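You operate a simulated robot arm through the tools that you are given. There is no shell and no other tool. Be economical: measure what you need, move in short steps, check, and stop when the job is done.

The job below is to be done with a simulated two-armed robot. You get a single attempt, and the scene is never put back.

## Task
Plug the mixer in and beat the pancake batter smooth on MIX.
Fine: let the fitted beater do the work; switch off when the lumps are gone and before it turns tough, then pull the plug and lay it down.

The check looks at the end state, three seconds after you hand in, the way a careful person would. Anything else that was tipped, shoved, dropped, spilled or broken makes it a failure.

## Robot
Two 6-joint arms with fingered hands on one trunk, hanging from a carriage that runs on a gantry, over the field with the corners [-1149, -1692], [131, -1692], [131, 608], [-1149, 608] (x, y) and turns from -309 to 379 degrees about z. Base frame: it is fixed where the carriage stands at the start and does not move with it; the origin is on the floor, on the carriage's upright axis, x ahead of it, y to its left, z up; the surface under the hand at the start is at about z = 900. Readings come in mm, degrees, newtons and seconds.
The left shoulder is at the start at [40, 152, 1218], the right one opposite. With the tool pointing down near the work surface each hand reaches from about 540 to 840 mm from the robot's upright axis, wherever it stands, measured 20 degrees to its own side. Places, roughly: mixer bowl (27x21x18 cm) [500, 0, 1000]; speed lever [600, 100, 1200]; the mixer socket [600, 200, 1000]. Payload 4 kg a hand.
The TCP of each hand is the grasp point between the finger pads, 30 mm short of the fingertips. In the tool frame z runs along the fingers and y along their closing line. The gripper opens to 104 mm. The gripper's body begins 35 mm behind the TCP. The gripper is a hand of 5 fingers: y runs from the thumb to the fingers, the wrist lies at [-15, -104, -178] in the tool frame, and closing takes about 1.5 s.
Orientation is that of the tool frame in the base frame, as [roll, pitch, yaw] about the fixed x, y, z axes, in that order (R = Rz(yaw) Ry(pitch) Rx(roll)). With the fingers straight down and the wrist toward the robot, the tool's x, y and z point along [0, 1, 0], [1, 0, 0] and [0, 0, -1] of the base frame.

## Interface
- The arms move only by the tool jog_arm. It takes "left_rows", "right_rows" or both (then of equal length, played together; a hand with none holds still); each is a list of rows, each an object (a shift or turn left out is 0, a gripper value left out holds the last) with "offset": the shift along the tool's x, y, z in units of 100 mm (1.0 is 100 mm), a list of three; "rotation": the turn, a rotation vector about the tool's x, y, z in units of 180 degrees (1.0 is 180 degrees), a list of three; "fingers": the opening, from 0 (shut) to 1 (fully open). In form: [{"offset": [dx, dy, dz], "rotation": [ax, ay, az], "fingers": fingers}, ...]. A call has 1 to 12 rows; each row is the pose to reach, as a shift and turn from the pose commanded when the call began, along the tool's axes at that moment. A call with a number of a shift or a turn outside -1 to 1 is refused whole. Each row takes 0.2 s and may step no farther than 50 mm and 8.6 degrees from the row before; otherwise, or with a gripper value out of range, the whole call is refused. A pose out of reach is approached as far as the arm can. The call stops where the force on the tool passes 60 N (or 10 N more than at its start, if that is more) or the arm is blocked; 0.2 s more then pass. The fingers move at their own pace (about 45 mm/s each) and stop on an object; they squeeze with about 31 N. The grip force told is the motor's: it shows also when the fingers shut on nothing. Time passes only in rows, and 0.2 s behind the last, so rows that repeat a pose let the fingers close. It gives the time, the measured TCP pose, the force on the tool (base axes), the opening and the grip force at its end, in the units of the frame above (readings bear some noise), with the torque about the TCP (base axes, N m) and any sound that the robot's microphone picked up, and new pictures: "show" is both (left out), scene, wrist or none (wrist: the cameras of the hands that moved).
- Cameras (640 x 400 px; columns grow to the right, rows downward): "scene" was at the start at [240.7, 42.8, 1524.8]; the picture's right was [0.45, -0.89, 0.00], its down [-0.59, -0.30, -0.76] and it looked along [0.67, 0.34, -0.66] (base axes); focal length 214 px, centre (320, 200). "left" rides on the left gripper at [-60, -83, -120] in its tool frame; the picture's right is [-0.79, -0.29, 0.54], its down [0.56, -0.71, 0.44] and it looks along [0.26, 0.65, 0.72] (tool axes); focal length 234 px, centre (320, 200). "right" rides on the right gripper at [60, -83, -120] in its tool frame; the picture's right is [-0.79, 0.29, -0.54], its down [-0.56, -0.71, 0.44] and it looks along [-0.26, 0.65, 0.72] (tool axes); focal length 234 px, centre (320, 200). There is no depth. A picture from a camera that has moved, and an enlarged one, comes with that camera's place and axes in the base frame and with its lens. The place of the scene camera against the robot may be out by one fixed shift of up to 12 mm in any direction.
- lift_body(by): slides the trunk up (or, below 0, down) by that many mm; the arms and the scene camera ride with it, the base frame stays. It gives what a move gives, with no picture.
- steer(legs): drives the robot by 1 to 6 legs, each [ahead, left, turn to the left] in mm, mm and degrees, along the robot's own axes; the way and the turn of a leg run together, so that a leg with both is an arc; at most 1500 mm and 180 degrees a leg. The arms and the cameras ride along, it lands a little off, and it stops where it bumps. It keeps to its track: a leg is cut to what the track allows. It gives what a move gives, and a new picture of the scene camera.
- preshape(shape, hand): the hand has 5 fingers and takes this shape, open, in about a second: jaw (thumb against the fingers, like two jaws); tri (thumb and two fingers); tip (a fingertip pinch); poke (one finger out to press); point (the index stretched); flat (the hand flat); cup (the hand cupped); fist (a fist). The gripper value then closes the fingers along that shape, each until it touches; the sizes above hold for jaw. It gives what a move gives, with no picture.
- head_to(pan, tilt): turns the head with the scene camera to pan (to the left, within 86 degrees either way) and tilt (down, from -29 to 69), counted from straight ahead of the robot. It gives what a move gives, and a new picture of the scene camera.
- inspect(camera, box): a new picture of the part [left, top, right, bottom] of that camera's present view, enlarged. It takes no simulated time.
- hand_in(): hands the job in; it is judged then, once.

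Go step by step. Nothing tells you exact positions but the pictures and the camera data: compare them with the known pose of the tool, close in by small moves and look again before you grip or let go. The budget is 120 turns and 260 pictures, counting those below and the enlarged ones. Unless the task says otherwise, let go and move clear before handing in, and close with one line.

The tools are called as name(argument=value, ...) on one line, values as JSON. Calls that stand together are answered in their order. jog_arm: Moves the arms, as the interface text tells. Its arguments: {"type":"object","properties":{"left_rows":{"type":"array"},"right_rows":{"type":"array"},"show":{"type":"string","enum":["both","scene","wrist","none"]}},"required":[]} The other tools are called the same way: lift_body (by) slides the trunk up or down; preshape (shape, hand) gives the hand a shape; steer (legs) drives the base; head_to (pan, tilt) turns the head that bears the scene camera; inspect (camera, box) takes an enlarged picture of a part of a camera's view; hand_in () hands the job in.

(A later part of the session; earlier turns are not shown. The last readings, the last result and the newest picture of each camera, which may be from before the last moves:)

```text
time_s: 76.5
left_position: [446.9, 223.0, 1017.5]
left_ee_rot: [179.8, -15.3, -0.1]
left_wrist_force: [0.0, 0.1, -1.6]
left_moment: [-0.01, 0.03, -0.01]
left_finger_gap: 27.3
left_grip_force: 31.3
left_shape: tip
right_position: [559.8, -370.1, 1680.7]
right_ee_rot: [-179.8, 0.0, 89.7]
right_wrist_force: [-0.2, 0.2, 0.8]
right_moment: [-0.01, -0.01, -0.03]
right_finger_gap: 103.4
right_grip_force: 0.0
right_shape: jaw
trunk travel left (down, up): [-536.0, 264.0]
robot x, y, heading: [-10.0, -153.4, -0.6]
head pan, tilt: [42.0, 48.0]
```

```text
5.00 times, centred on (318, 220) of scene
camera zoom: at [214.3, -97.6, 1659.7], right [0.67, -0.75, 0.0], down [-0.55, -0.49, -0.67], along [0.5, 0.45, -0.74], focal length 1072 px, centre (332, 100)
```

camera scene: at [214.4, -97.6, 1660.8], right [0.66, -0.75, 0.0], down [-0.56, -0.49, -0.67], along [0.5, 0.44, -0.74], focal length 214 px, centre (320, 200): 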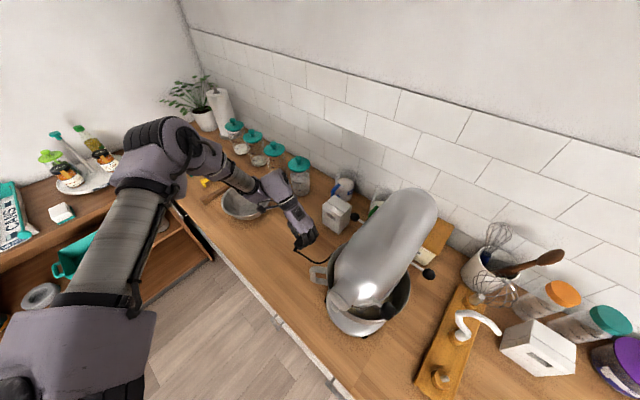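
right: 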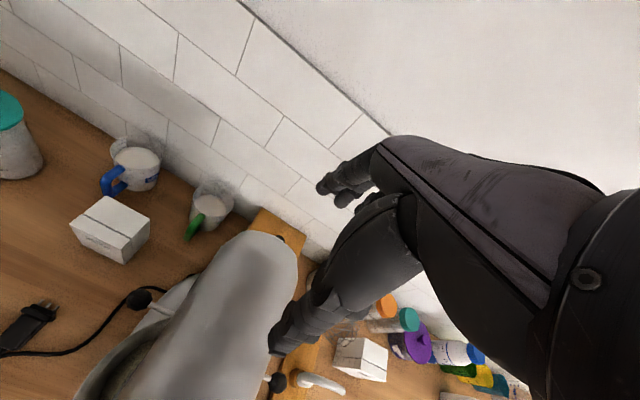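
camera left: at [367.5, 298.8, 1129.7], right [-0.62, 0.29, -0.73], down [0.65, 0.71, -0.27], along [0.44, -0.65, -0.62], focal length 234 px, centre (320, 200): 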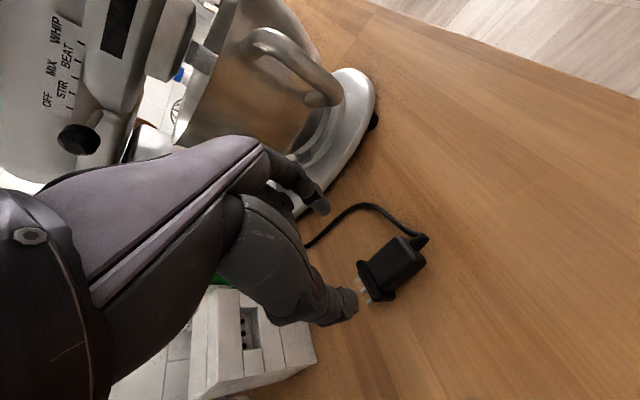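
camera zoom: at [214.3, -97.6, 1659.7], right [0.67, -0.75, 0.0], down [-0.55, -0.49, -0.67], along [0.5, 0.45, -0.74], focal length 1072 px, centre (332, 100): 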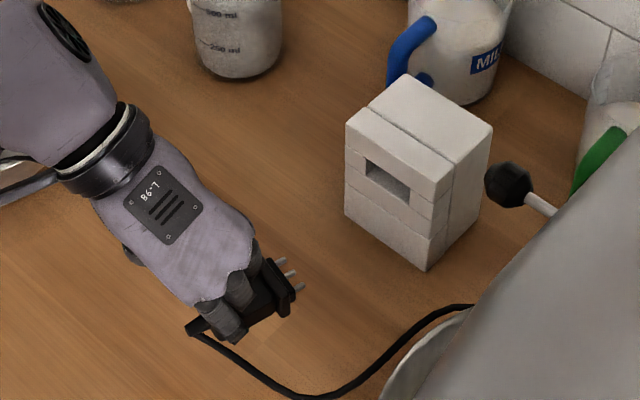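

The pin line looks slightly rotated relative to the slot. I'll zoom in on it.

inspect(camera="scene", box=[295, 210, 335, 248])

inspect(camera="left", box=[300, 180, 380, 260])

```text
10.53 times, centred on (315, 229) of scene
camera zoom: at [214.3, -97.6, 1659.7], right [0.67, -0.75, 0.0], down [-0.55, -0.49, -0.67], along [0.5, 0.45, -0.74], focal length 2258 px, centre (373, -105)
```

zoom: 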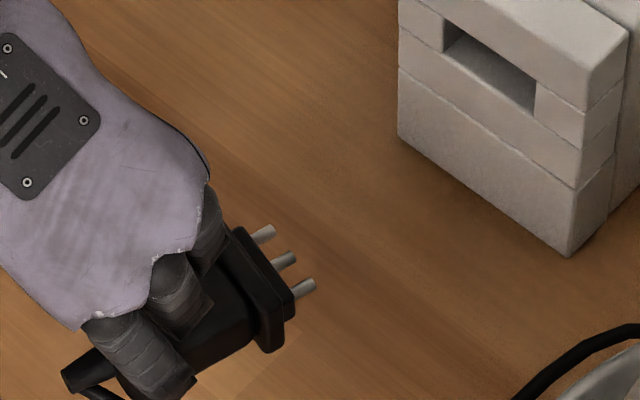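

```text
5.00 times, centred on (340, 220) of left
camera zoom: at [358.8, 306.4, 1115.5], right [-0.62, 0.29, -0.73], down [0.65, 0.71, -0.27], along [0.44, -0.65, -0.62], focal length 1171 px, centre (220, 100)
```

zoom: 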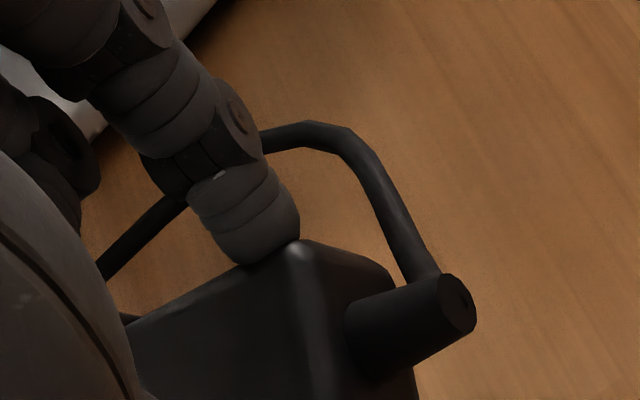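

The plug sits yawed about −15° in the pinch, but level. I'll rotate the hand +15.4° about vertical to square it to the socket.

jog_arm(left_rows=[{"rotation": [0.0113, 0, -0.0412]}, {"rotation": [0.0226, 0, -0.0825]}], show="none")

inspect(camera="scene", box=[290, 188, 370, 248])

inspect(camera="left", box=[160, 160, 440, 380])

```text
time_s: 77.1
left_position: [446.7, 223.5, 1016.9]
left_ee_rot: [179.9, -15.2, 15.6]
left_wrist_force: [-1.0, -0.2, 0.6]
left_moment: [0.0, 0.03, 0.0]
left_finger_gap: 20.6
left_grip_force: 30.3
left_shape: tip
right_position: [558.9, -371.7, 1680.8]
right_ee_rot: [-179.8, -0.1, 89.7]
right_wrist_force: [0.1, 0.8, 0.0]
right_moment: [0.02, 0.02, -0.02]
right_finger_gap: 103.6
right_grip_force: 0.0
right_shape: jaw
trunk travel left (down, up): [-536.0, 264.0]
robot x, y, heading: [-11.6, -153.9, -0.3]
head pan, tilt: [42.0, 48.0]
```

```text
6.67 times, centred on (330, 218) of scene
camera zoom: at [214.3, -97.6, 1659.7], right [0.67, -0.75, 0.0], down [-0.55, -0.49, -0.67], along [0.5, 0.45, -0.74], focal length 1430 px, centre (253, 80)
```

zoom: 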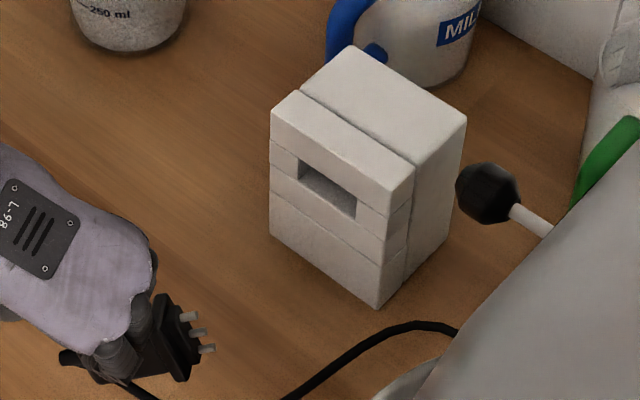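

```text
1.82 times, centred on (300, 270) of left
camera zoom: at [339.7, 279.7, 1115.7], right [-0.67, 0.11, -0.73], down [0.44, 0.85, -0.27], along [0.59, -0.51, -0.62], focal length 426 px, centre (356, 73)
```

zoom: 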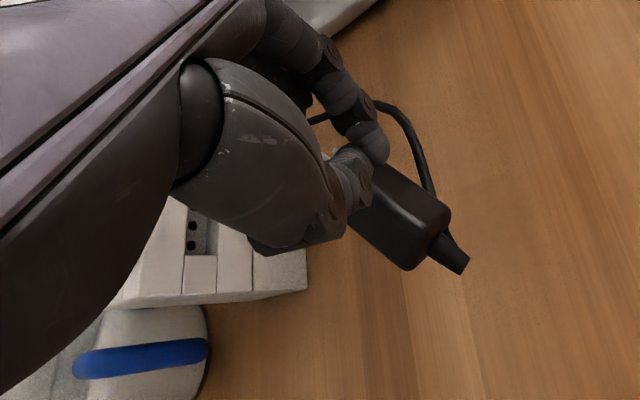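

The pinch slips (the plug stayed at about −18° while the hand turned), so this grip is too weak in yaw. I'll set the plug down and switch to the tri shape (thumb against two fingers).

lift_body(by=-66)

jog_arm(left_rows=[{"fingers": 0.35}, {"fingers": 0.57}, {"fingers": 0.57}, {"fingers": 0.57}], show="none")

lift_body(by=80)

preshape(hand="left", shape="tri")

jog_arm(left_rows=[{"fingers": 0.57}, {"fingers": 0.57}, {"fingers": 0.57}], show="wrist")

inspect(camera="left", box=[220, 160, 500, 380])

inspect(camera="scene", box=[270, 200, 350, 260])

```text
time_s: 78.2
left_position: [447.9, 221.9, 951.6]
left_ee_rot: [179.9, -15.3, 15.4]
left_wrist_force: [-0.1, 0.5, 0.4]
left_moment: [-0.03, -0.01, 0.02]
left_finger_gap: 20.7
left_grip_force: 30.6
left_shape: tip
right_position: [560.3, -371.6, 1615.8]
right_ee_rot: [-179.9, 0.0, 89.6]
right_wrist_force: [0.3, -0.9, -0.5]
right_moment: [0.02, -0.01, 0.03]
right_finger_gap: 103.7
right_grip_force: 0.0
right_shape: jaw
trunk travel left (down, up): [-470.0, 330.0]
robot x, y, heading: [-9.7, -154.5, -0.2]
head pan, tilt: [42.0, 48.0]
```

```text
time_s: 79.2
left_position: [447.5, 222.6, 951.9]
left_ee_rot: [179.9, -15.3, 15.4]
left_wrist_force: [0.5, 0.6, -0.7]
left_moment: [-0.02, 0.02, 0.0]
left_finger_gap: 59.1
left_grip_force: 0.0
left_shape: tip
right_position: [559.2, -371.4, 1614.7]
right_ee_rot: [-179.8, 0.1, 89.7]
right_wrist_force: [0.2, -0.4, 0.6]
right_moment: [-0.01, 0.01, 0.0]
right_finger_gap: 103.5
right_grip_force: 0.0
right_shape: jaw
trunk travel left (down, up): [-470.0, 330.0]
robot x, y, heading: [-10.8, -154.7, -0.5]
head pan, tilt: [42.0, 48.0]
```

```text
time_s: 80.3
left_position: [447.0, 222.5, 1029.3]
left_ee_rot: [179.9, -15.3, 15.4]
left_wrist_force: [0.3, 0.4, -0.4]
left_moment: [-0.02, 0.01, -0.02]
left_finger_gap: 58.7
left_grip_force: 0.1
left_shape: tip
right_position: [559.9, -371.7, 1695.4]
right_ee_rot: [-179.8, 0.0, 89.7]
right_wrist_force: [-0.1, -0.5, -0.3]
right_moment: [0.04, 0.01, 0.0]
right_finger_gap: 103.5
right_grip_force: 0.1
right_shape: jaw
trunk travel left (down, up): [-550.0, 250.0]
robot x, y, heading: [-11.9, -153.7, -0.3]
head pan, tilt: [42.0, 48.0]
```

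```text
time_s: 81.2
left_position: [447.6, 222.8, 1030.6]
left_ee_rot: [179.9, -15.2, 15.4]
left_wrist_force: [0.3, 0.6, 0.4]
left_moment: [-0.02, -0.01, 0.02]
left_finger_gap: 103.9
left_grip_force: 0.0
left_shape: tri
right_position: [558.8, -370.8, 1694.3]
right_ee_rot: [-179.8, -0.1, 89.7]
right_wrist_force: [-0.1, 0.2, -1.4]
right_moment: [-0.02, -0.02, 0.03]
right_finger_gap: 103.8
right_grip_force: 0.0
right_shape: jaw
trunk travel left (down, up): [-550.0, 250.0]
robot x, y, heading: [-7.6, -153.5, -0.6]
head pan, tilt: [42.0, 48.0]
```

```text
time_s: 82.0
left_position: [447.9, 222.8, 1030.3]
left_ee_rot: [179.8, -15.4, 15.5]
left_wrist_force: [0.7, -0.4, 0.0]
left_moment: [0.03, 0.01, 0.02]
left_finger_gap: 59.9
left_grip_force: 0.1
left_shape: tri
right_position: [559.0, -370.9, 1694.8]
right_ee_rot: [-179.9, -0.1, 89.7]
right_wrist_force: [-0.1, 0.7, 0.5]
right_moment: [0.01, 0.01, -0.01]
right_finger_gap: 103.7
right_grip_force: 0.0
right_shape: jaw
trunk travel left (down, up): [-550.0, 250.0]
robot x, y, heading: [-10.2, -157.8, -0.3]
head pan, tilt: [42.0, 48.0]
camera left: at [339.8, 279.9, 1129.6], right [-0.67, 0.11, -0.73], down [0.44, 0.85, -0.27], along [0.59, -0.51, -0.62], focal length 234 px, centre (320, 200)
```

left: 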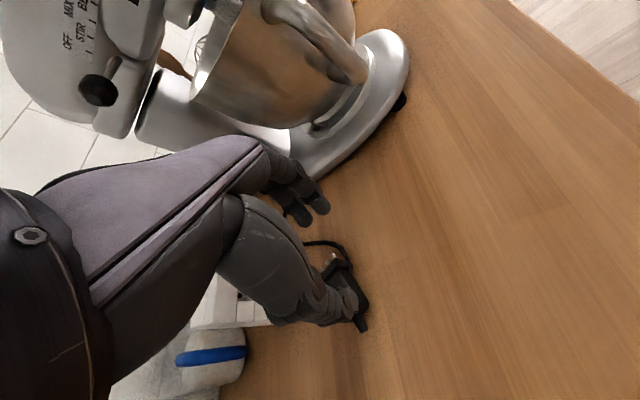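

```text
1.82 times, centred on (360, 270) of left
camera zoom: at [339.8, 279.9, 1129.6], right [-0.67, 0.11, -0.73], down [0.44, 0.85, -0.27], along [0.59, -0.51, -0.62], focal length 426 px, centre (247, 73)
```

zoom: 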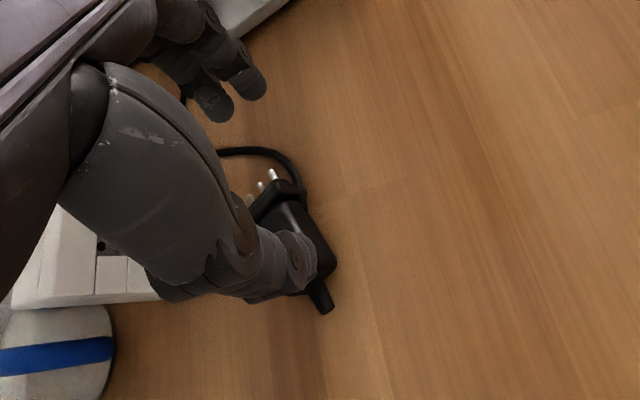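

```text
6.67 times, centred on (310, 230) of scene
camera zoom: at [214.4, -97.6, 1673.8], right [0.67, -0.75, 0.0], down [-0.55, -0.49, -0.67], along [0.5, 0.45, -0.74], focal length 1430 px, centre (387, 0)
```

zoom: 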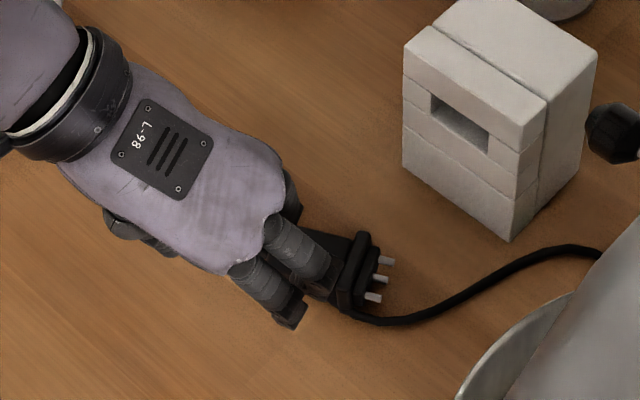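

The plug got twisted on release and now lies at about yaw −67°, centred near (516, 238). To realign it I'll grip it lengthwise (hand yaw ≈ 23), rotate the hand to yaw 90, and release. First I'll move over it, untilt, and use the jaw shape.

jog_arm(left_rows=[{"offset": [0.22, 0.01, 0.06], "rotation": [0.004, -0.028, -0.014]}, {"offset": [0.44, 0.02, 0.12], "rotation": [0.007, -0.056, -0.028]}, {"offset": [0.67, 0.04, 0.18], "rotation": [0.011, -0.085, -0.043]}], show="none")

preshape(hand="left", shape="jaw")

inspect(camera="left", box=[220, 160, 500, 380])

inspect(camera="scene", box=[270, 190, 360, 255])

```text
time_s: 82.8
left_position: [514.6, 235.7, 1034.1]
left_ee_rot: [-179.1, -0.1, 23.4]
left_wrist_force: [-0.1, 0.0, 0.8]
left_moment: [0.02, 0.0, 0.0]
left_finger_gap: 59.7
left_grip_force: 0.1
left_shape: tri
left hand out of reach, approached as far as the arm can: row 3
right_position: [559.1, -370.5, 1693.9]
right_ee_rot: [-179.7, -0.1, 89.7]
right_wrist_force: [0.8, -0.6, -0.4]
right_moment: [0.04, 0.0, -0.01]
right_finger_gap: 103.6
right_grip_force: 0.0
right_shape: jaw
trunk travel left (down, up): [-550.0, 250.0]
robot x, y, heading: [-8.1, -155.2, -0.5]
head pan, tilt: [42.0, 48.0]
```

```text
time_s: 83.7
left_position: [513.0, 236.3, 1033.8]
left_ee_rot: [-179.1, -0.1, 23.4]
left_wrist_force: [0.2, 0.0, -0.6]
left_moment: [0.02, 0.02, 0.0]
left_finger_gap: 104.1
left_grip_force: 0.1
left_shape: jaw
right_position: [559.3, -369.9, 1694.9]
right_ee_rot: [-179.8, -0.1, 89.7]
right_wrist_force: [0.1, -0.1, 0.2]
right_moment: [0.0, -0.01, 0.0]
right_finger_gap: 103.6
right_grip_force: 0.0
right_shape: jaw
trunk travel left (down, up): [-550.0, 250.0]
robot x, y, heading: [-7.2, -153.3, -0.5]
head pan, tilt: [42.0, 48.0]
```

```text
1.82 times, centred on (360, 270) of left
camera zoom: at [426.0, 287.7, 1154.4], right [-0.84, -0.04, -0.54], down [0.23, 0.88, -0.42], along [0.49, -0.48, -0.73], focal length 426 px, centre (247, 73)
```

zoom: 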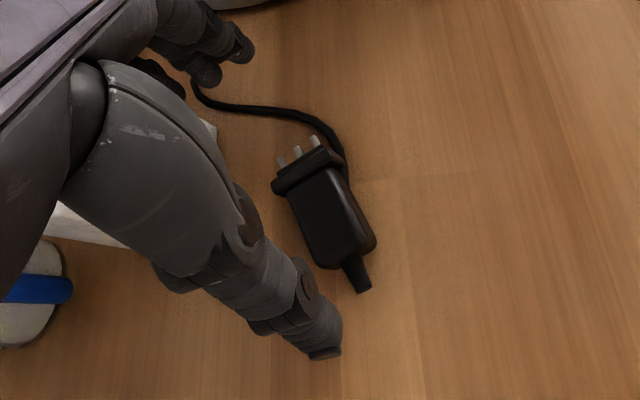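

```text
6.15 times, centred on (315, 222) of scene
camera zoom: at [214.4, -97.6, 1673.8], right [0.67, -0.75, 0.0], down [-0.55, -0.49, -0.67], along [0.5, 0.45, -0.74], focal length 1320 px, centre (351, 62)
```

zoom: 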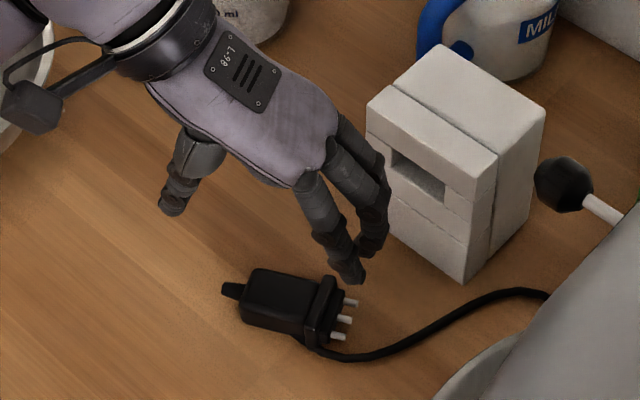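

The plug is clearly visible: centred at (521, 242), yaw ≈ −66°. I'll centre the open jaw lengthwise over it and lower.

jog_arm(left_rows=[{"offset": [0.1, -0.02, 0], "rotation": [0, 0, 0]}], show="none")

lift_body(by=-60)

inspect(camera="left", box=[220, 160, 500, 380])

inspect(camera="scene", box=[270, 190, 360, 255])

```text
time_s: 84.1
left_position: [517.4, 242.0, 1038.3]
left_ee_rot: [-179.0, 0.0, 23.4]
left_wrist_force: [0.6, 0.2, -0.4]
left_moment: [0.02, 0.01, 0.03]
left_finger_gap: 103.9
left_grip_force: 0.0
left_shape: jaw
left hand out of reach, approached as far as the arm can: row 1
right_position: [558.5, -371.9, 1694.4]
right_ee_rot: [-179.8, 0.1, 89.7]
right_wrist_force: [0.0, 0.5, -0.2]
right_moment: [0.01, -0.01, 0.01]
right_finger_gap: 103.5
right_grip_force: 0.0
right_shape: jaw
trunk travel left (down, up): [-550.0, 250.0]
robot x, y, heading: [-9.9, -154.5, -0.6]
head pan, tilt: [42.0, 48.0]
```

```text
time_s: 85.1
left_position: [517.9, 241.8, 978.8]
left_ee_rot: [-179.1, -0.1, 23.4]
left_wrist_force: [-0.6, 0.4, -0.3]
left_moment: [0.02, 0.03, -0.04]
left_finger_gap: 103.9
left_grip_force: 0.1
left_shape: jaw
right_position: [559.8, -370.9, 1634.9]
right_ee_rot: [-179.9, 0.0, 89.7]
right_wrist_force: [0.1, -0.3, -0.2]
right_moment: [0.0, 0.02, -0.01]
right_finger_gap: 103.6
right_grip_force: 0.2
right_shape: jaw
trunk travel left (down, up): [-490.0, 310.0]
robot x, y, heading: [-7.5, -152.8, -0.2]
head pan, tilt: [42.0, 48.0]
```

```text
1.82 times, centred on (360, 270) of left
camera zoom: at [430.9, 292.2, 1099.3], right [-0.84, -0.04, -0.54], down [0.23, 0.88, -0.42], along [0.49, -0.48, -0.73], focal length 426 px, centre (247, 73)
```

zoom: 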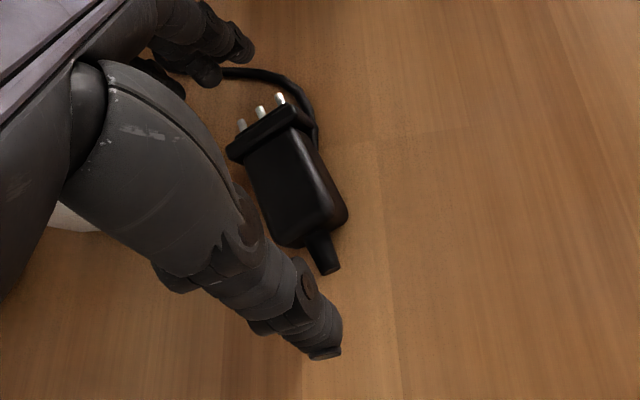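

```text
6.15 times, centred on (315, 222) of scene
camera zoom: at [214.5, -97.6, 1613.8], right [0.67, -0.75, 0.0], down [-0.55, -0.49, -0.67], along [0.5, 0.45, -0.74], focal length 1320 px, centre (351, 62)
```

zoom: 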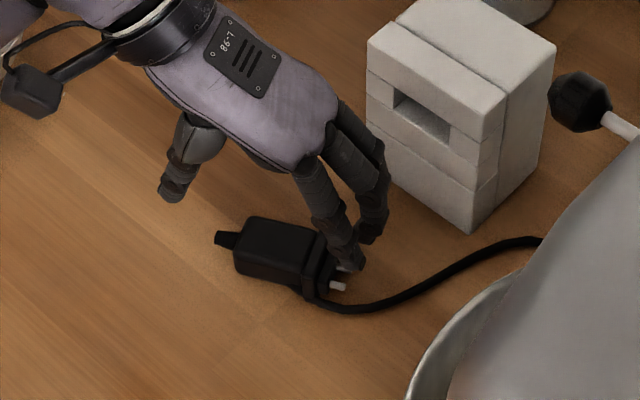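

Both views look consistent with the jaw straddling the plug lengthwise. I'll lower and close gently.

lift_body(by=-28)

jog_arm(left_rows=[{"fingers": 0.8}, {"fingers": 0.7}, {"fingers": 0.55}, {"fingers": 0.4}, {"fingers": 0.4}, {"fingers": 0.4}], show="wrist")

inspect(camera="scene", box=[270, 190, 360, 255])

```text
time_s: 85.9
left_position: [517.8, 241.0, 950.7]
left_ee_rot: [-179.1, -0.1, 23.3]
left_wrist_force: [-0.3, -0.6, -0.2]
left_moment: [0.02, 0.04, -0.02]
left_finger_gap: 104.1
left_grip_force: 0.0
left_shape: jaw
right_position: [559.0, -371.0, 1608.3]
right_ee_rot: [-180.0, 0.0, 89.7]
right_wrist_force: [-0.1, 0.3, 0.1]
right_moment: [0.01, -0.01, 0.01]
right_finger_gap: 103.6
right_grip_force: 0.0
right_shape: jaw
trunk travel left (down, up): [-462.0, 338.0]
robot x, y, heading: [-10.0, -152.9, -0.6]
head pan, tilt: [42.0, 48.0]
```

```text
time_s: 87.3
left_position: [518.6, 241.3, 954.6]
left_ee_rot: [-179.1, -0.2, 23.4]
left_wrist_force: [-8.7, -3.5, 37.0]
left_moment: [-0.49, 0.11, -0.03]
left_finger_gap: 55.4
left_grip_force: 30.8
left_shape: jaw
right_position: [561.0, -369.3, 1607.6]
right_ee_rot: [-179.9, -0.1, 89.7]
right_wrist_force: [-0.1, -0.1, 0.1]
right_moment: [-0.01, -0.01, 0.0]
right_finger_gap: 103.7
right_grip_force: 0.0
right_shape: jaw
trunk travel left (down, up): [-462.0, 338.0]
robot x, y, heading: [-8.9, -153.4, -0.1]
head pan, tilt: [42.0, 48.0]
camera left: at [432.4, 293.2, 1073.8], right [-0.84, -0.04, -0.54], down [0.23, 0.88, -0.42], along [0.49, -0.48, -0.73], focal length 234 px, centre (320, 200)
```

left: 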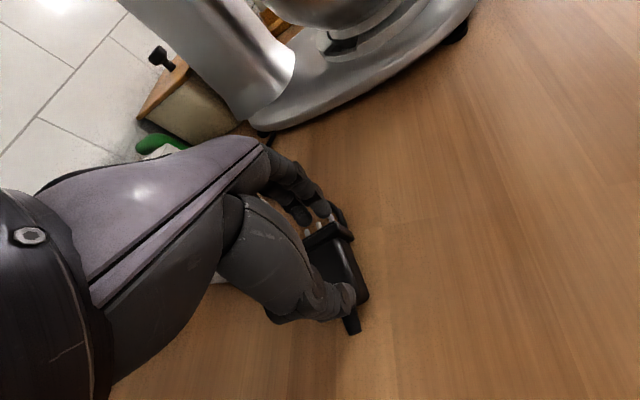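

```text
6.15 times, centred on (315, 222) of scene
camera zoom: at [215.0, -96.9, 1586.5], right [0.67, -0.75, 0.0], down [-0.55, -0.49, -0.67], along [0.5, 0.45, -0.74], focal length 1320 px, centre (351, 62)
```

zoom: 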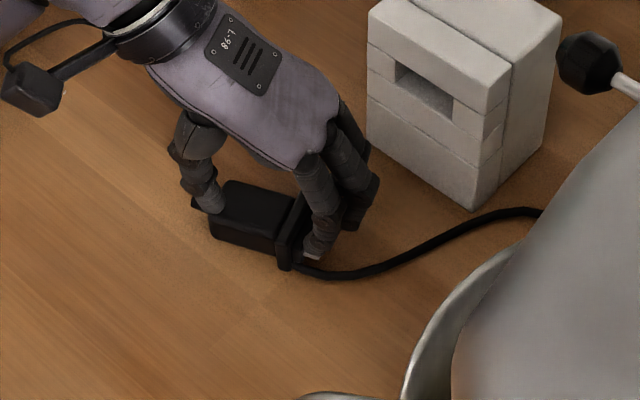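

It's gripped lengthwise (55 mm). I'll lift 15 mm, then swing the hand to yaw ≈ 89 so the plug ends up pointing +x.

lift_body(by=16)

jog_arm(left_rows=[{"offset": [-0.03, -0.025, 0], "rotation": [0, 0, -0.046]}, {"offset": [-0.055, -0.05, 0], "rotation": [0, 0, -0.092]}, {"offset": [-0.08, -0.075, 0], "rotation": [0, 0, -0.138]}, {"offset": [-0.11, -0.1, 0], "rotation": [0, 0, -0.184]}, {"offset": [-0.14, -0.12, 0], "rotation": [0, 0, -0.23]}, {"offset": [-0.17, -0.15, 0], "rotation": [0, 0, -0.276]}, {"offset": [-0.2, -0.17, 0], "rotation": [0, 0, -0.322]}, {"offset": [-0.22, -0.194, 0], "rotation": [0, 0, -0.367]}], show="wrist")

inspect(camera="scene", box=[270, 190, 360, 255])

```text
time_s: 87.9
left_position: [516.0, 240.9, 966.3]
left_ee_rot: [-179.0, -0.1, 23.3]
left_wrist_force: [-0.5, -0.5, -0.8]
left_moment: [0.02, 0.0, -0.05]
left_finger_gap: 55.3
left_grip_force: 30.9
left_shape: jaw
right_position: [559.2, -369.1, 1622.4]
right_ee_rot: [-179.9, 0.0, 89.6]
right_wrist_force: [-0.1, 0.2, -0.3]
right_moment: [0.02, 0.0, 0.01]
right_finger_gap: 103.6
right_grip_force: 0.1
right_shape: jaw
trunk travel left (down, up): [-478.0, 322.0]
robot x, y, heading: [-10.2, -153.1, -0.4]
head pan, tilt: [42.0, 48.0]
```

```text
time_s: 89.7
left_position: [513.3, 268.8, 954.1]
left_ee_rot: [178.6, 0.3, 87.4]
left_wrist_force: [-8.8, 0.2, 26.3]
left_moment: [0.15, 0.79, 0.05]
left_finger_gap: 52.7
left_grip_force: 31.3
left_shape: jaw
left hand out of reach, approached as far as the arm can: row 7, 8
right_position: [558.8, -370.3, 1624.0]
right_ee_rot: [-179.9, -0.2, 89.7]
right_wrist_force: [-0.5, -0.1, -0.6]
right_moment: [0.04, 0.0, -0.02]
right_finger_gap: 103.9
right_grip_force: 0.0
right_shape: jaw
trunk travel left (down, up): [-478.0, 322.0]
robot x, y, heading: [-6.9, -154.7, -0.2]
head pan, tilt: [42.0, 48.0]
stopped in row 8 (left hand): the force on the tool passed its limit at 74 N (the readings are from after the stop); the commanded pose is now the measured one
camera left: at [424.7, 212.6, 1071.8], right [-0.31, -0.78, -0.54], down [-0.67, 0.59, -0.46], along [0.67, 0.22, -0.7], focal length 234 px, centre (320, 200)
```

left: 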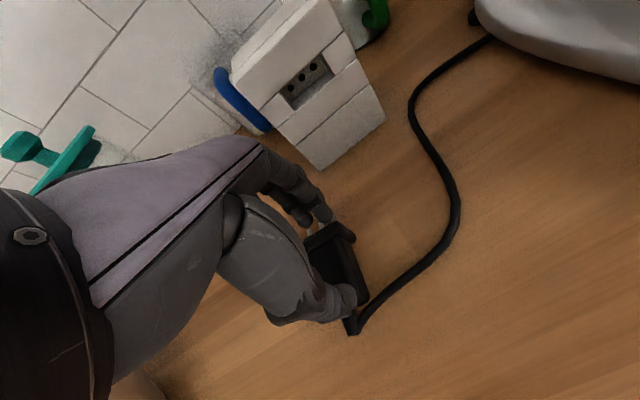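

```text
6.15 times, centred on (315, 222) of scene
camera zoom: at [214.5, -97.3, 1602.3], right [0.67, -0.75, 0.0], down [-0.55, -0.49, -0.67], along [0.5, 0.45, -0.74], focal length 1320 px, centre (351, 62)
```

zoom: 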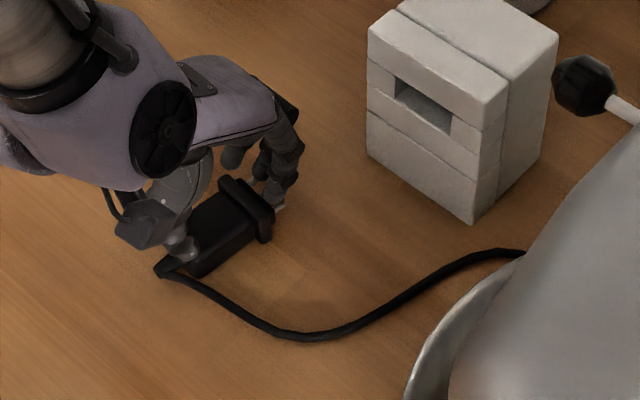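

The plug now points +x. Releasing and rising straight up, then I'll check its pose.

jog_arm(left_rows=[{"fingers": 0.7}, {"fingers": 0.85}, {"fingers": 0.9}, {"fingers": 0.9}], show="none")

lift_body(by=90)

inspect(camera="left", box=[240, 120, 480, 320])

inspect(camera="scene", box=[270, 190, 360, 255])

```text
time_s: 90.7
left_position: [507.8, 266.0, 948.1]
left_ee_rot: [179.3, 0.5, 87.4]
left_wrist_force: [-0.2, -0.3, 0.2]
left_moment: [-0.02, 0.02, 0.0]
left_finger_gap: 93.6
left_grip_force: 0.1
left_shape: jaw
right_position: [558.8, -370.5, 1622.1]
right_ee_rot: [-179.9, 0.0, 89.7]
right_wrist_force: [0.3, 0.5, 0.0]
right_moment: [0.03, 0.0, -0.02]
right_finger_gap: 104.1
right_grip_force: 0.1
right_shape: jaw
trunk travel left (down, up): [-478.0, 322.0]
robot x, y, heading: [-13.0, -155.7, 0.0]
head pan, tilt: [42.0, 48.0]
```

```text
time_s: 92.0
left_position: [509.6, 267.8, 1040.1]
left_ee_rot: [179.1, 0.3, 87.5]
left_wrist_force: [0.5, -0.2, 0.0]
left_moment: [0.01, 0.01, 0.0]
left_finger_gap: 93.5
left_grip_force: 0.0
left_shape: jaw
right_position: [558.6, -371.2, 1712.7]
right_ee_rot: [-179.8, 0.0, 89.7]
right_wrist_force: [-0.1, -0.1, -0.8]
right_moment: [0.0, 0.0, -0.03]
right_finger_gap: 103.6
right_grip_force: 0.1
right_shape: jaw
trunk travel left (down, up): [-568.0, 232.0]
robot x, y, heading: [-9.0, -156.3, -0.2]
head pan, tilt: [42.0, 48.0]
```

```text
2.00 times, centred on (360, 220) of left
camera zoom: at [422.4, 211.6, 1159.0], right [-0.32, -0.78, -0.54], down [-0.67, 0.59, -0.45], along [0.67, 0.22, -0.71], focal length 468 px, centre (240, 160)
```

zoom: 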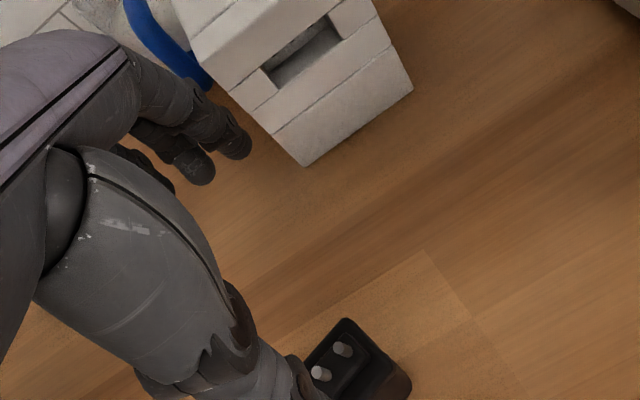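

```text
6.15 times, centred on (315, 222) of scene
camera zoom: at [214.1, -97.8, 1691.7], right [0.67, -0.75, 0.0], down [-0.56, -0.49, -0.67], along [0.5, 0.45, -0.74], focal length 1320 px, centre (351, 62)
```

zoom: 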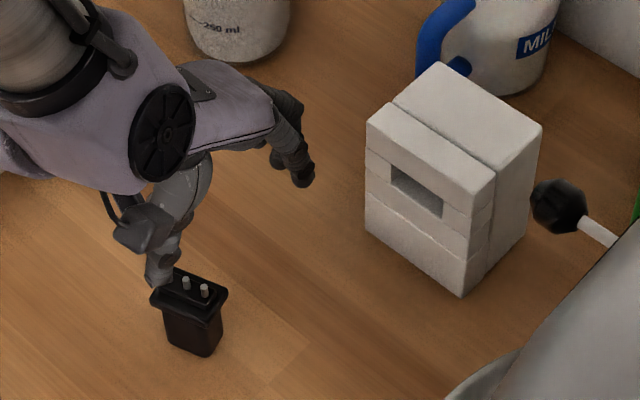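

The plug appears to be standing with its pins up. I'll take a wider look.

inspect(camera="left", box=[0, 0, 640, 400])

inspect(camera="scene", box=[220, 160, 420, 290])

```text
1.00 times, centred on (320, 200) of left (not enlarged: the box is as wide or as high as the picture)
camera zoom: at [422.4, 211.6, 1159.0], right [-0.32, -0.78, -0.54], down [-0.67, 0.59, -0.45], along [0.67, 0.22, -0.71], focal length 234 px, centre (320, 200)
```

zoom: 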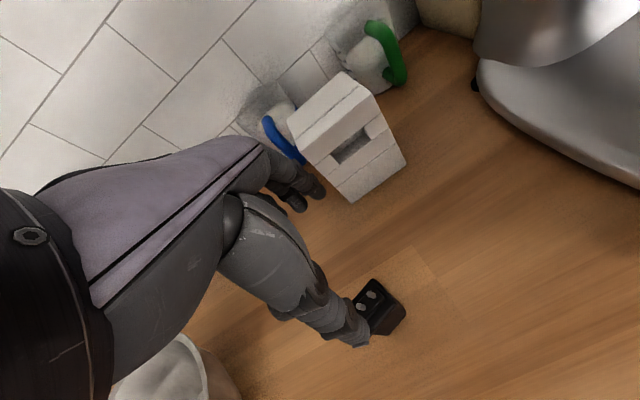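

```text
3.08 times, centred on (320, 225) of scene
camera zoom: at [214.1, -97.8, 1691.7], right [0.67, -0.75, 0.0], down [-0.56, -0.49, -0.67], along [0.5, 0.45, -0.74], focal length 660 px, centre (320, 123)
```

zoom: 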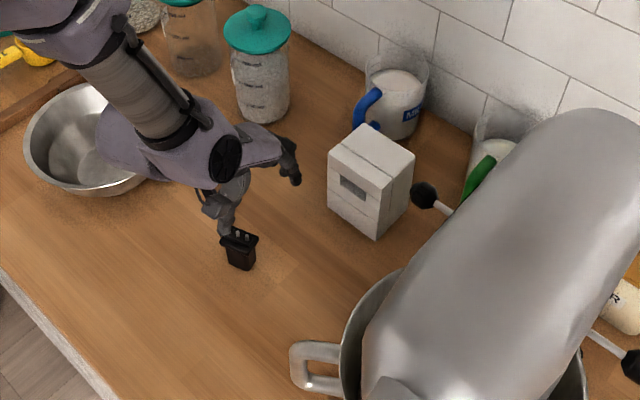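

inspect(camera="scene", box=[275, 220, 320, 255])

inspect(camera="left", box=[330, 260, 430, 350])

```text
11.43 times, centred on (298, 238) of scene
camera zoom: at [214.1, -97.8, 1691.7], right [0.67, -0.75, 0.0], down [-0.56, -0.49, -0.67], along [0.5, 0.45, -0.74], focal length 2451 px, centre (577, -229)
```

zoom: 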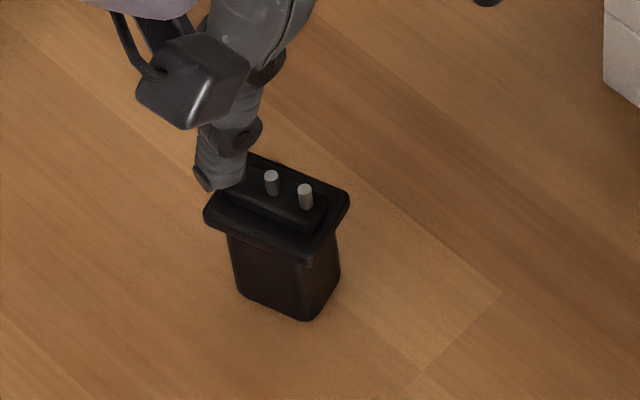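

```text
4.44 times, centred on (380, 305) of left
camera zoom: at [422.4, 211.6, 1159.0], right [-0.32, -0.78, -0.54], down [-0.67, 0.59, -0.45], along [0.67, 0.22, -0.71], focal length 1041 px, centre (53, -267)
```

zoom: 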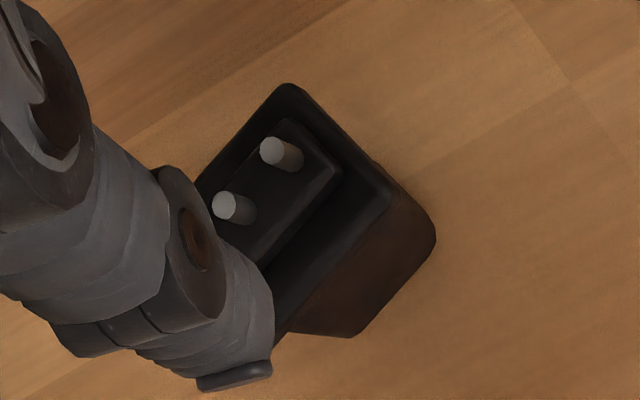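

The plug is now standing on its tail at about (474, 257), with pins up at z≈1006. It was hooked by the fingers on the way up. Toppling it toward +x will lay it the right way, so I'll go up, take the poke shape, and get behind it.

lift_body(by=50)

preshape(hand="left", shape="poke")

jog_arm(left_rows=[{"offset": [0, -0.35, 0]}, {"offset": [-0.05, -0.7, 0]}, {"offset": [-0.1, -0.9, 0]}], show="wrist")

inspect(camera="scene", box=[240, 180, 380, 270])

```text
time_s: 92.9
left_position: [509.5, 266.2, 1091.0]
left_ee_rot: [179.1, 0.4, 87.4]
left_wrist_force: [-0.3, 0.1, 0.4]
left_moment: [0.04, -0.02, 0.02]
left_finger_gap: 93.5
left_grip_force: 0.1
left_shape: jaw
right_position: [559.4, -371.9, 1762.1]
right_ee_rot: [-179.9, -0.1, 89.8]
right_wrist_force: [-0.4, -0.4, -1.0]
right_moment: [0.01, -0.02, 0.03]
right_finger_gap: 103.5
right_grip_force: 0.0
right_shape: jaw
trunk travel left (down, up): [-618.0, 182.0]
robot x, y, heading: [-12.1, -155.6, -0.2]
head pan, tilt: [42.0, 48.0]
```

```text
time_s: 93.8
left_position: [510.1, 266.0, 1090.8]
left_ee_rot: [179.0, 0.4, 87.4]
left_wrist_force: [0.0, 0.7, 0.1]
left_moment: [-0.06, 0.01, -0.05]
left_finger_gap: 0.1
left_grip_force: 0.0
left_shape: poke
right_position: [559.6, -371.7, 1764.3]
right_ee_rot: [-179.7, -0.1, 89.7]
right_wrist_force: [0.3, 1.1, -0.8]
right_moment: [0.0, 0.0, 0.02]
right_finger_gap: 103.7
right_grip_force: 0.0
right_shape: jaw
trunk travel left (down, up): [-618.0, 182.0]
robot x, y, heading: [-12.1, -152.4, -0.4]
head pan, tilt: [42.0, 48.0]
```

```text
time_s: 94.6
left_position: [442.0, 264.6, 1055.1]
left_ee_rot: [178.7, 0.9, 87.0]
left_wrist_force: [0.4, 0.2, 0.7]
left_moment: [-0.03, 0.0, 0.0]
left_finger_gap: 0.2
left_grip_force: 0.2
left_shape: poke
left hand out of reach, approached as far as the arm can: row 1, 2, 3
right_position: [559.5, -371.9, 1763.4]
right_ee_rot: [-179.9, 0.0, 89.6]
right_wrist_force: [0.9, -1.1, -0.8]
right_moment: [0.0, 0.02, 0.01]
right_finger_gap: 103.8
right_grip_force: 0.0
right_shape: jaw
trunk travel left (down, up): [-618.0, 182.0]
robot x, y, heading: [-12.3, -155.1, -0.5]
head pan, tilt: [42.0, 48.0]
camera left: at [354.0, 210.2, 1173.6], right [-0.32, -0.78, -0.54], down [-0.67, 0.59, -0.46], along [0.67, 0.21, -0.71], focal length 234 px, centre (320, 200)
```

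left: 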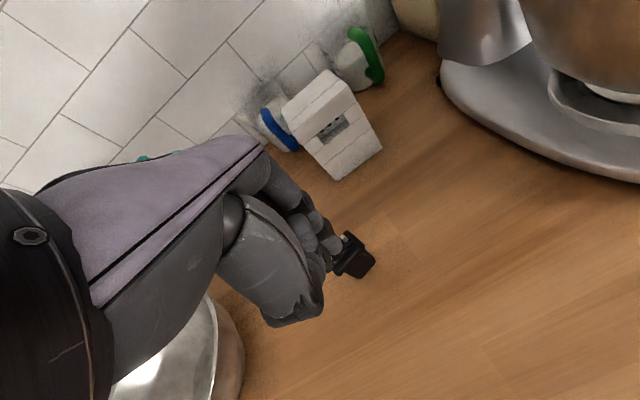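

```text
4.44 times, centred on (310, 225) of scene
camera zoom: at [214.3, -97.8, 1741.8], right [0.67, -0.75, 0.0], down [-0.55, -0.49, -0.67], along [0.5, 0.45, -0.74], focal length 953 px, centre (364, 89)
```

zoom: 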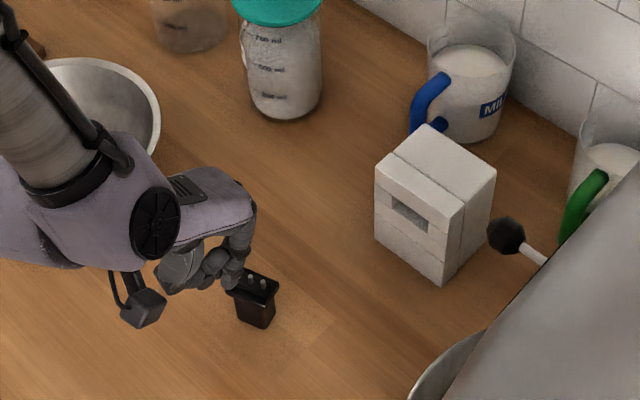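

The poke finger is just behind the plug. I'll back the base 25 mm, lower it to flange height, then push forward.

steer(legs=[[-25, 0, 0]])

lift_body(by=-50)

jog_arm(left_rows=[{"offset": [0, 0.1, 0]}, {"offset": [0, 0.2, 0]}, {"offset": [0, 0.3, 0]}, {"offset": [0, 0.4, 0]}], show="wrist")

inspect(camera="scene", box=[240, 180, 380, 270])

```text
time_s: 95.4
left_position: [417.5, 263.6, 1055.8]
left_ee_rot: [178.8, 0.9, 87.0]
left_wrist_force: [-0.1, -0.4, 0.8]
left_moment: [-0.03, -0.01, 0.0]
left_finger_gap: 0.0
left_grip_force: 0.1
left_shape: poke
right_position: [535.0, -370.2, 1763.1]
right_ee_rot: [-179.8, 0.0, 89.8]
right_wrist_force: [-0.3, -0.3, 0.0]
right_moment: [-0.04, -0.03, 0.0]
right_finger_gap: 103.8
right_grip_force: 0.1
right_shape: jaw
trunk travel left (down, up): [-618.0, 182.0]
robot x, y, heading: [-33.4, -154.4, -0.3]
head pan, tilt: [42.0, 48.0]
camera scene: at [189.5, -97.7, 1741.7], right [0.67, -0.75, 0.0], down [-0.56, -0.49, -0.67], along [0.5, 0.45, -0.74], focal length 214 px, centre (320, 200)
```

scene: 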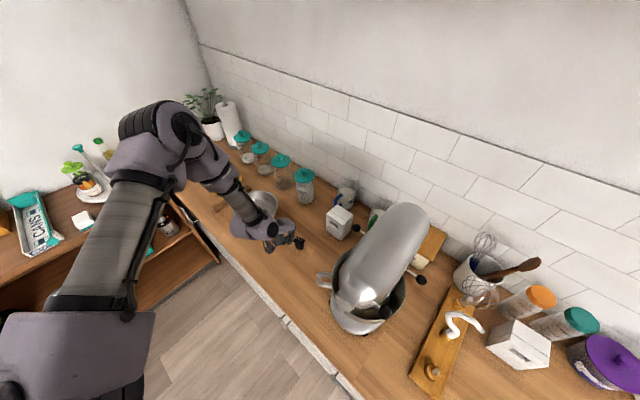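

```text
time_s: 96.3
left_position: [417.5, 264.4, 1004.7]
left_ee_rot: [178.7, 0.9, 87.0]
left_wrist_force: [0.2, 0.0, -0.5]
left_moment: [0.03, -0.01, 0.03]
left_finger_gap: 0.0
left_grip_force: 0.0
left_shape: poke
right_position: [533.5, -371.1, 1713.1]
right_ee_rot: [-179.8, 0.0, 89.8]
right_wrist_force: [-0.2, -0.7, 0.8]
right_moment: [-0.01, 0.02, 0.0]
right_finger_gap: 103.9
right_grip_force: 0.1
right_shape: jaw
trunk travel left (down, up): [-568.0, 232.0]
robot x, y, heading: [-35.2, -152.9, -0.0]
head pan, tilt: [42.0, 48.0]
```

```text
time_s: 97.3
left_position: [457.0, 262.3, 1006.2]
left_ee_rot: [178.7, 0.9, 87.0]
left_wrist_force: [0.7, 0.0, -0.1]
left_moment: [-0.01, -0.01, -0.03]
left_finger_gap: 0.0
left_grip_force: 0.0
left_shape: poke
right_position: [534.9, -371.2, 1712.6]
right_ee_rot: [-179.8, 0.0, 89.6]
right_wrist_force: [-0.3, -0.2, -0.4]
right_moment: [0.0, 0.03, -0.01]
right_finger_gap: 103.6
right_grip_force: 0.0
right_shape: jaw
trunk travel left (down, up): [-568.0, 232.0]
robot x, y, heading: [-31.1, -152.4, -0.4]
head pan, tilt: [42.0, 48.0]
camera left: at [369.4, 208.3, 1124.7], right [-0.32, -0.78, -0.54], down [-0.67, 0.59, -0.46], along [0.67, 0.21, -0.71], focal length 234 px, centre (320, 200)
```

left: 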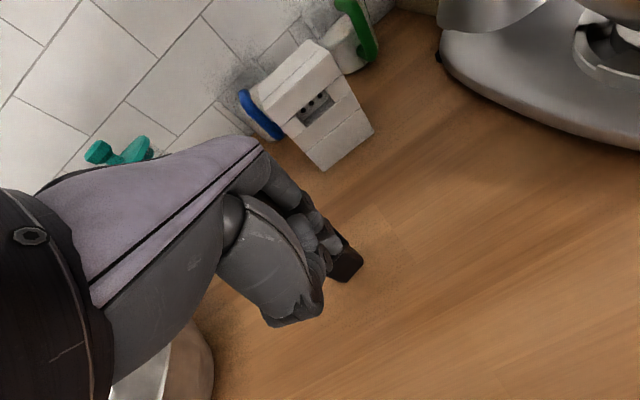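

```text
4.44 times, centred on (310, 225) of scene
camera zoom: at [189.6, -97.7, 1691.8], right [0.67, -0.75, 0.0], down [-0.55, -0.49, -0.67], along [0.5, 0.45, -0.74], focal length 953 px, centre (364, 89)
```

zoom: 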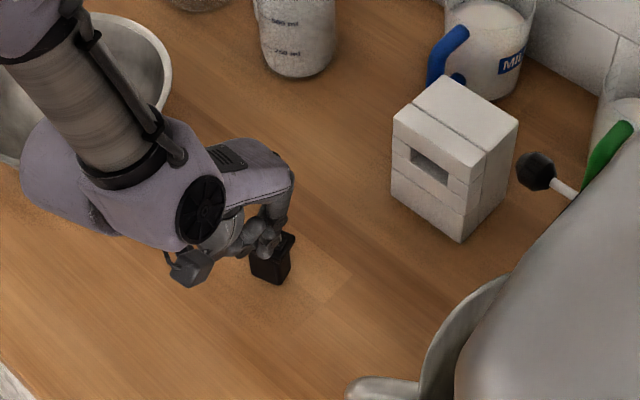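

It's starting to tip. Pushing further.

jog_arm(left_rows=[{"offset": [0, 0.15, 0]}, {"offset": [0, 0.3, 0]}, {"offset": [0, 0.45, 0]}, {"offset": [0, 0.45, 0]}], show="wrist")

inspect(camera="scene", box=[240, 180, 380, 270])

```text
time_s: 98.3
left_position: [490.4, 278.4, 1011.2]
left_ee_rot: [178.7, 0.9, 86.9]
left_wrist_force: [-0.4, 0.4, -0.1]
left_moment: [0.0, -0.02, 0.0]
left_finger_gap: 0.0
left_grip_force: 0.0
left_shape: poke
left hand out of reach, approached as far as the arm can: row 1, 2, 3, 4
right_position: [533.7, -372.0, 1713.4]
right_ee_rot: [-179.9, -0.1, 89.6]
right_wrist_force: [0.4, 0.9, 1.7]
right_moment: [-0.02, 0.0, 0.03]
right_finger_gap: 103.5
right_grip_force: 0.1
right_shape: jaw
trunk travel left (down, up): [-568.0, 232.0]
robot x, y, heading: [-34.3, -152.4, -0.3]
head pan, tilt: [42.0, 48.0]
camera left: at [401.6, 224.8, 1129.8], right [-0.32, -0.78, -0.54], down [-0.67, 0.59, -0.46], along [0.67, 0.21, -0.71], focal length 234 px, centre (320, 200)
```

left: 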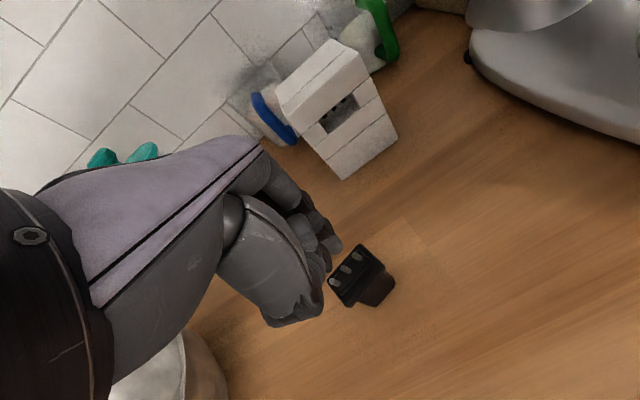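

```text
4.44 times, centred on (310, 225) of scene
camera zoom: at [189.5, -97.7, 1691.8], right [0.67, -0.75, 0.0], down [-0.55, -0.49, -0.67], along [0.5, 0.45, -0.74], focal length 953 px, centre (364, 89)
```

zoom: 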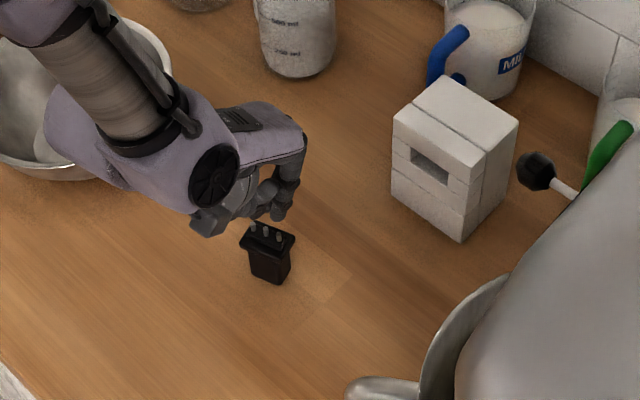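

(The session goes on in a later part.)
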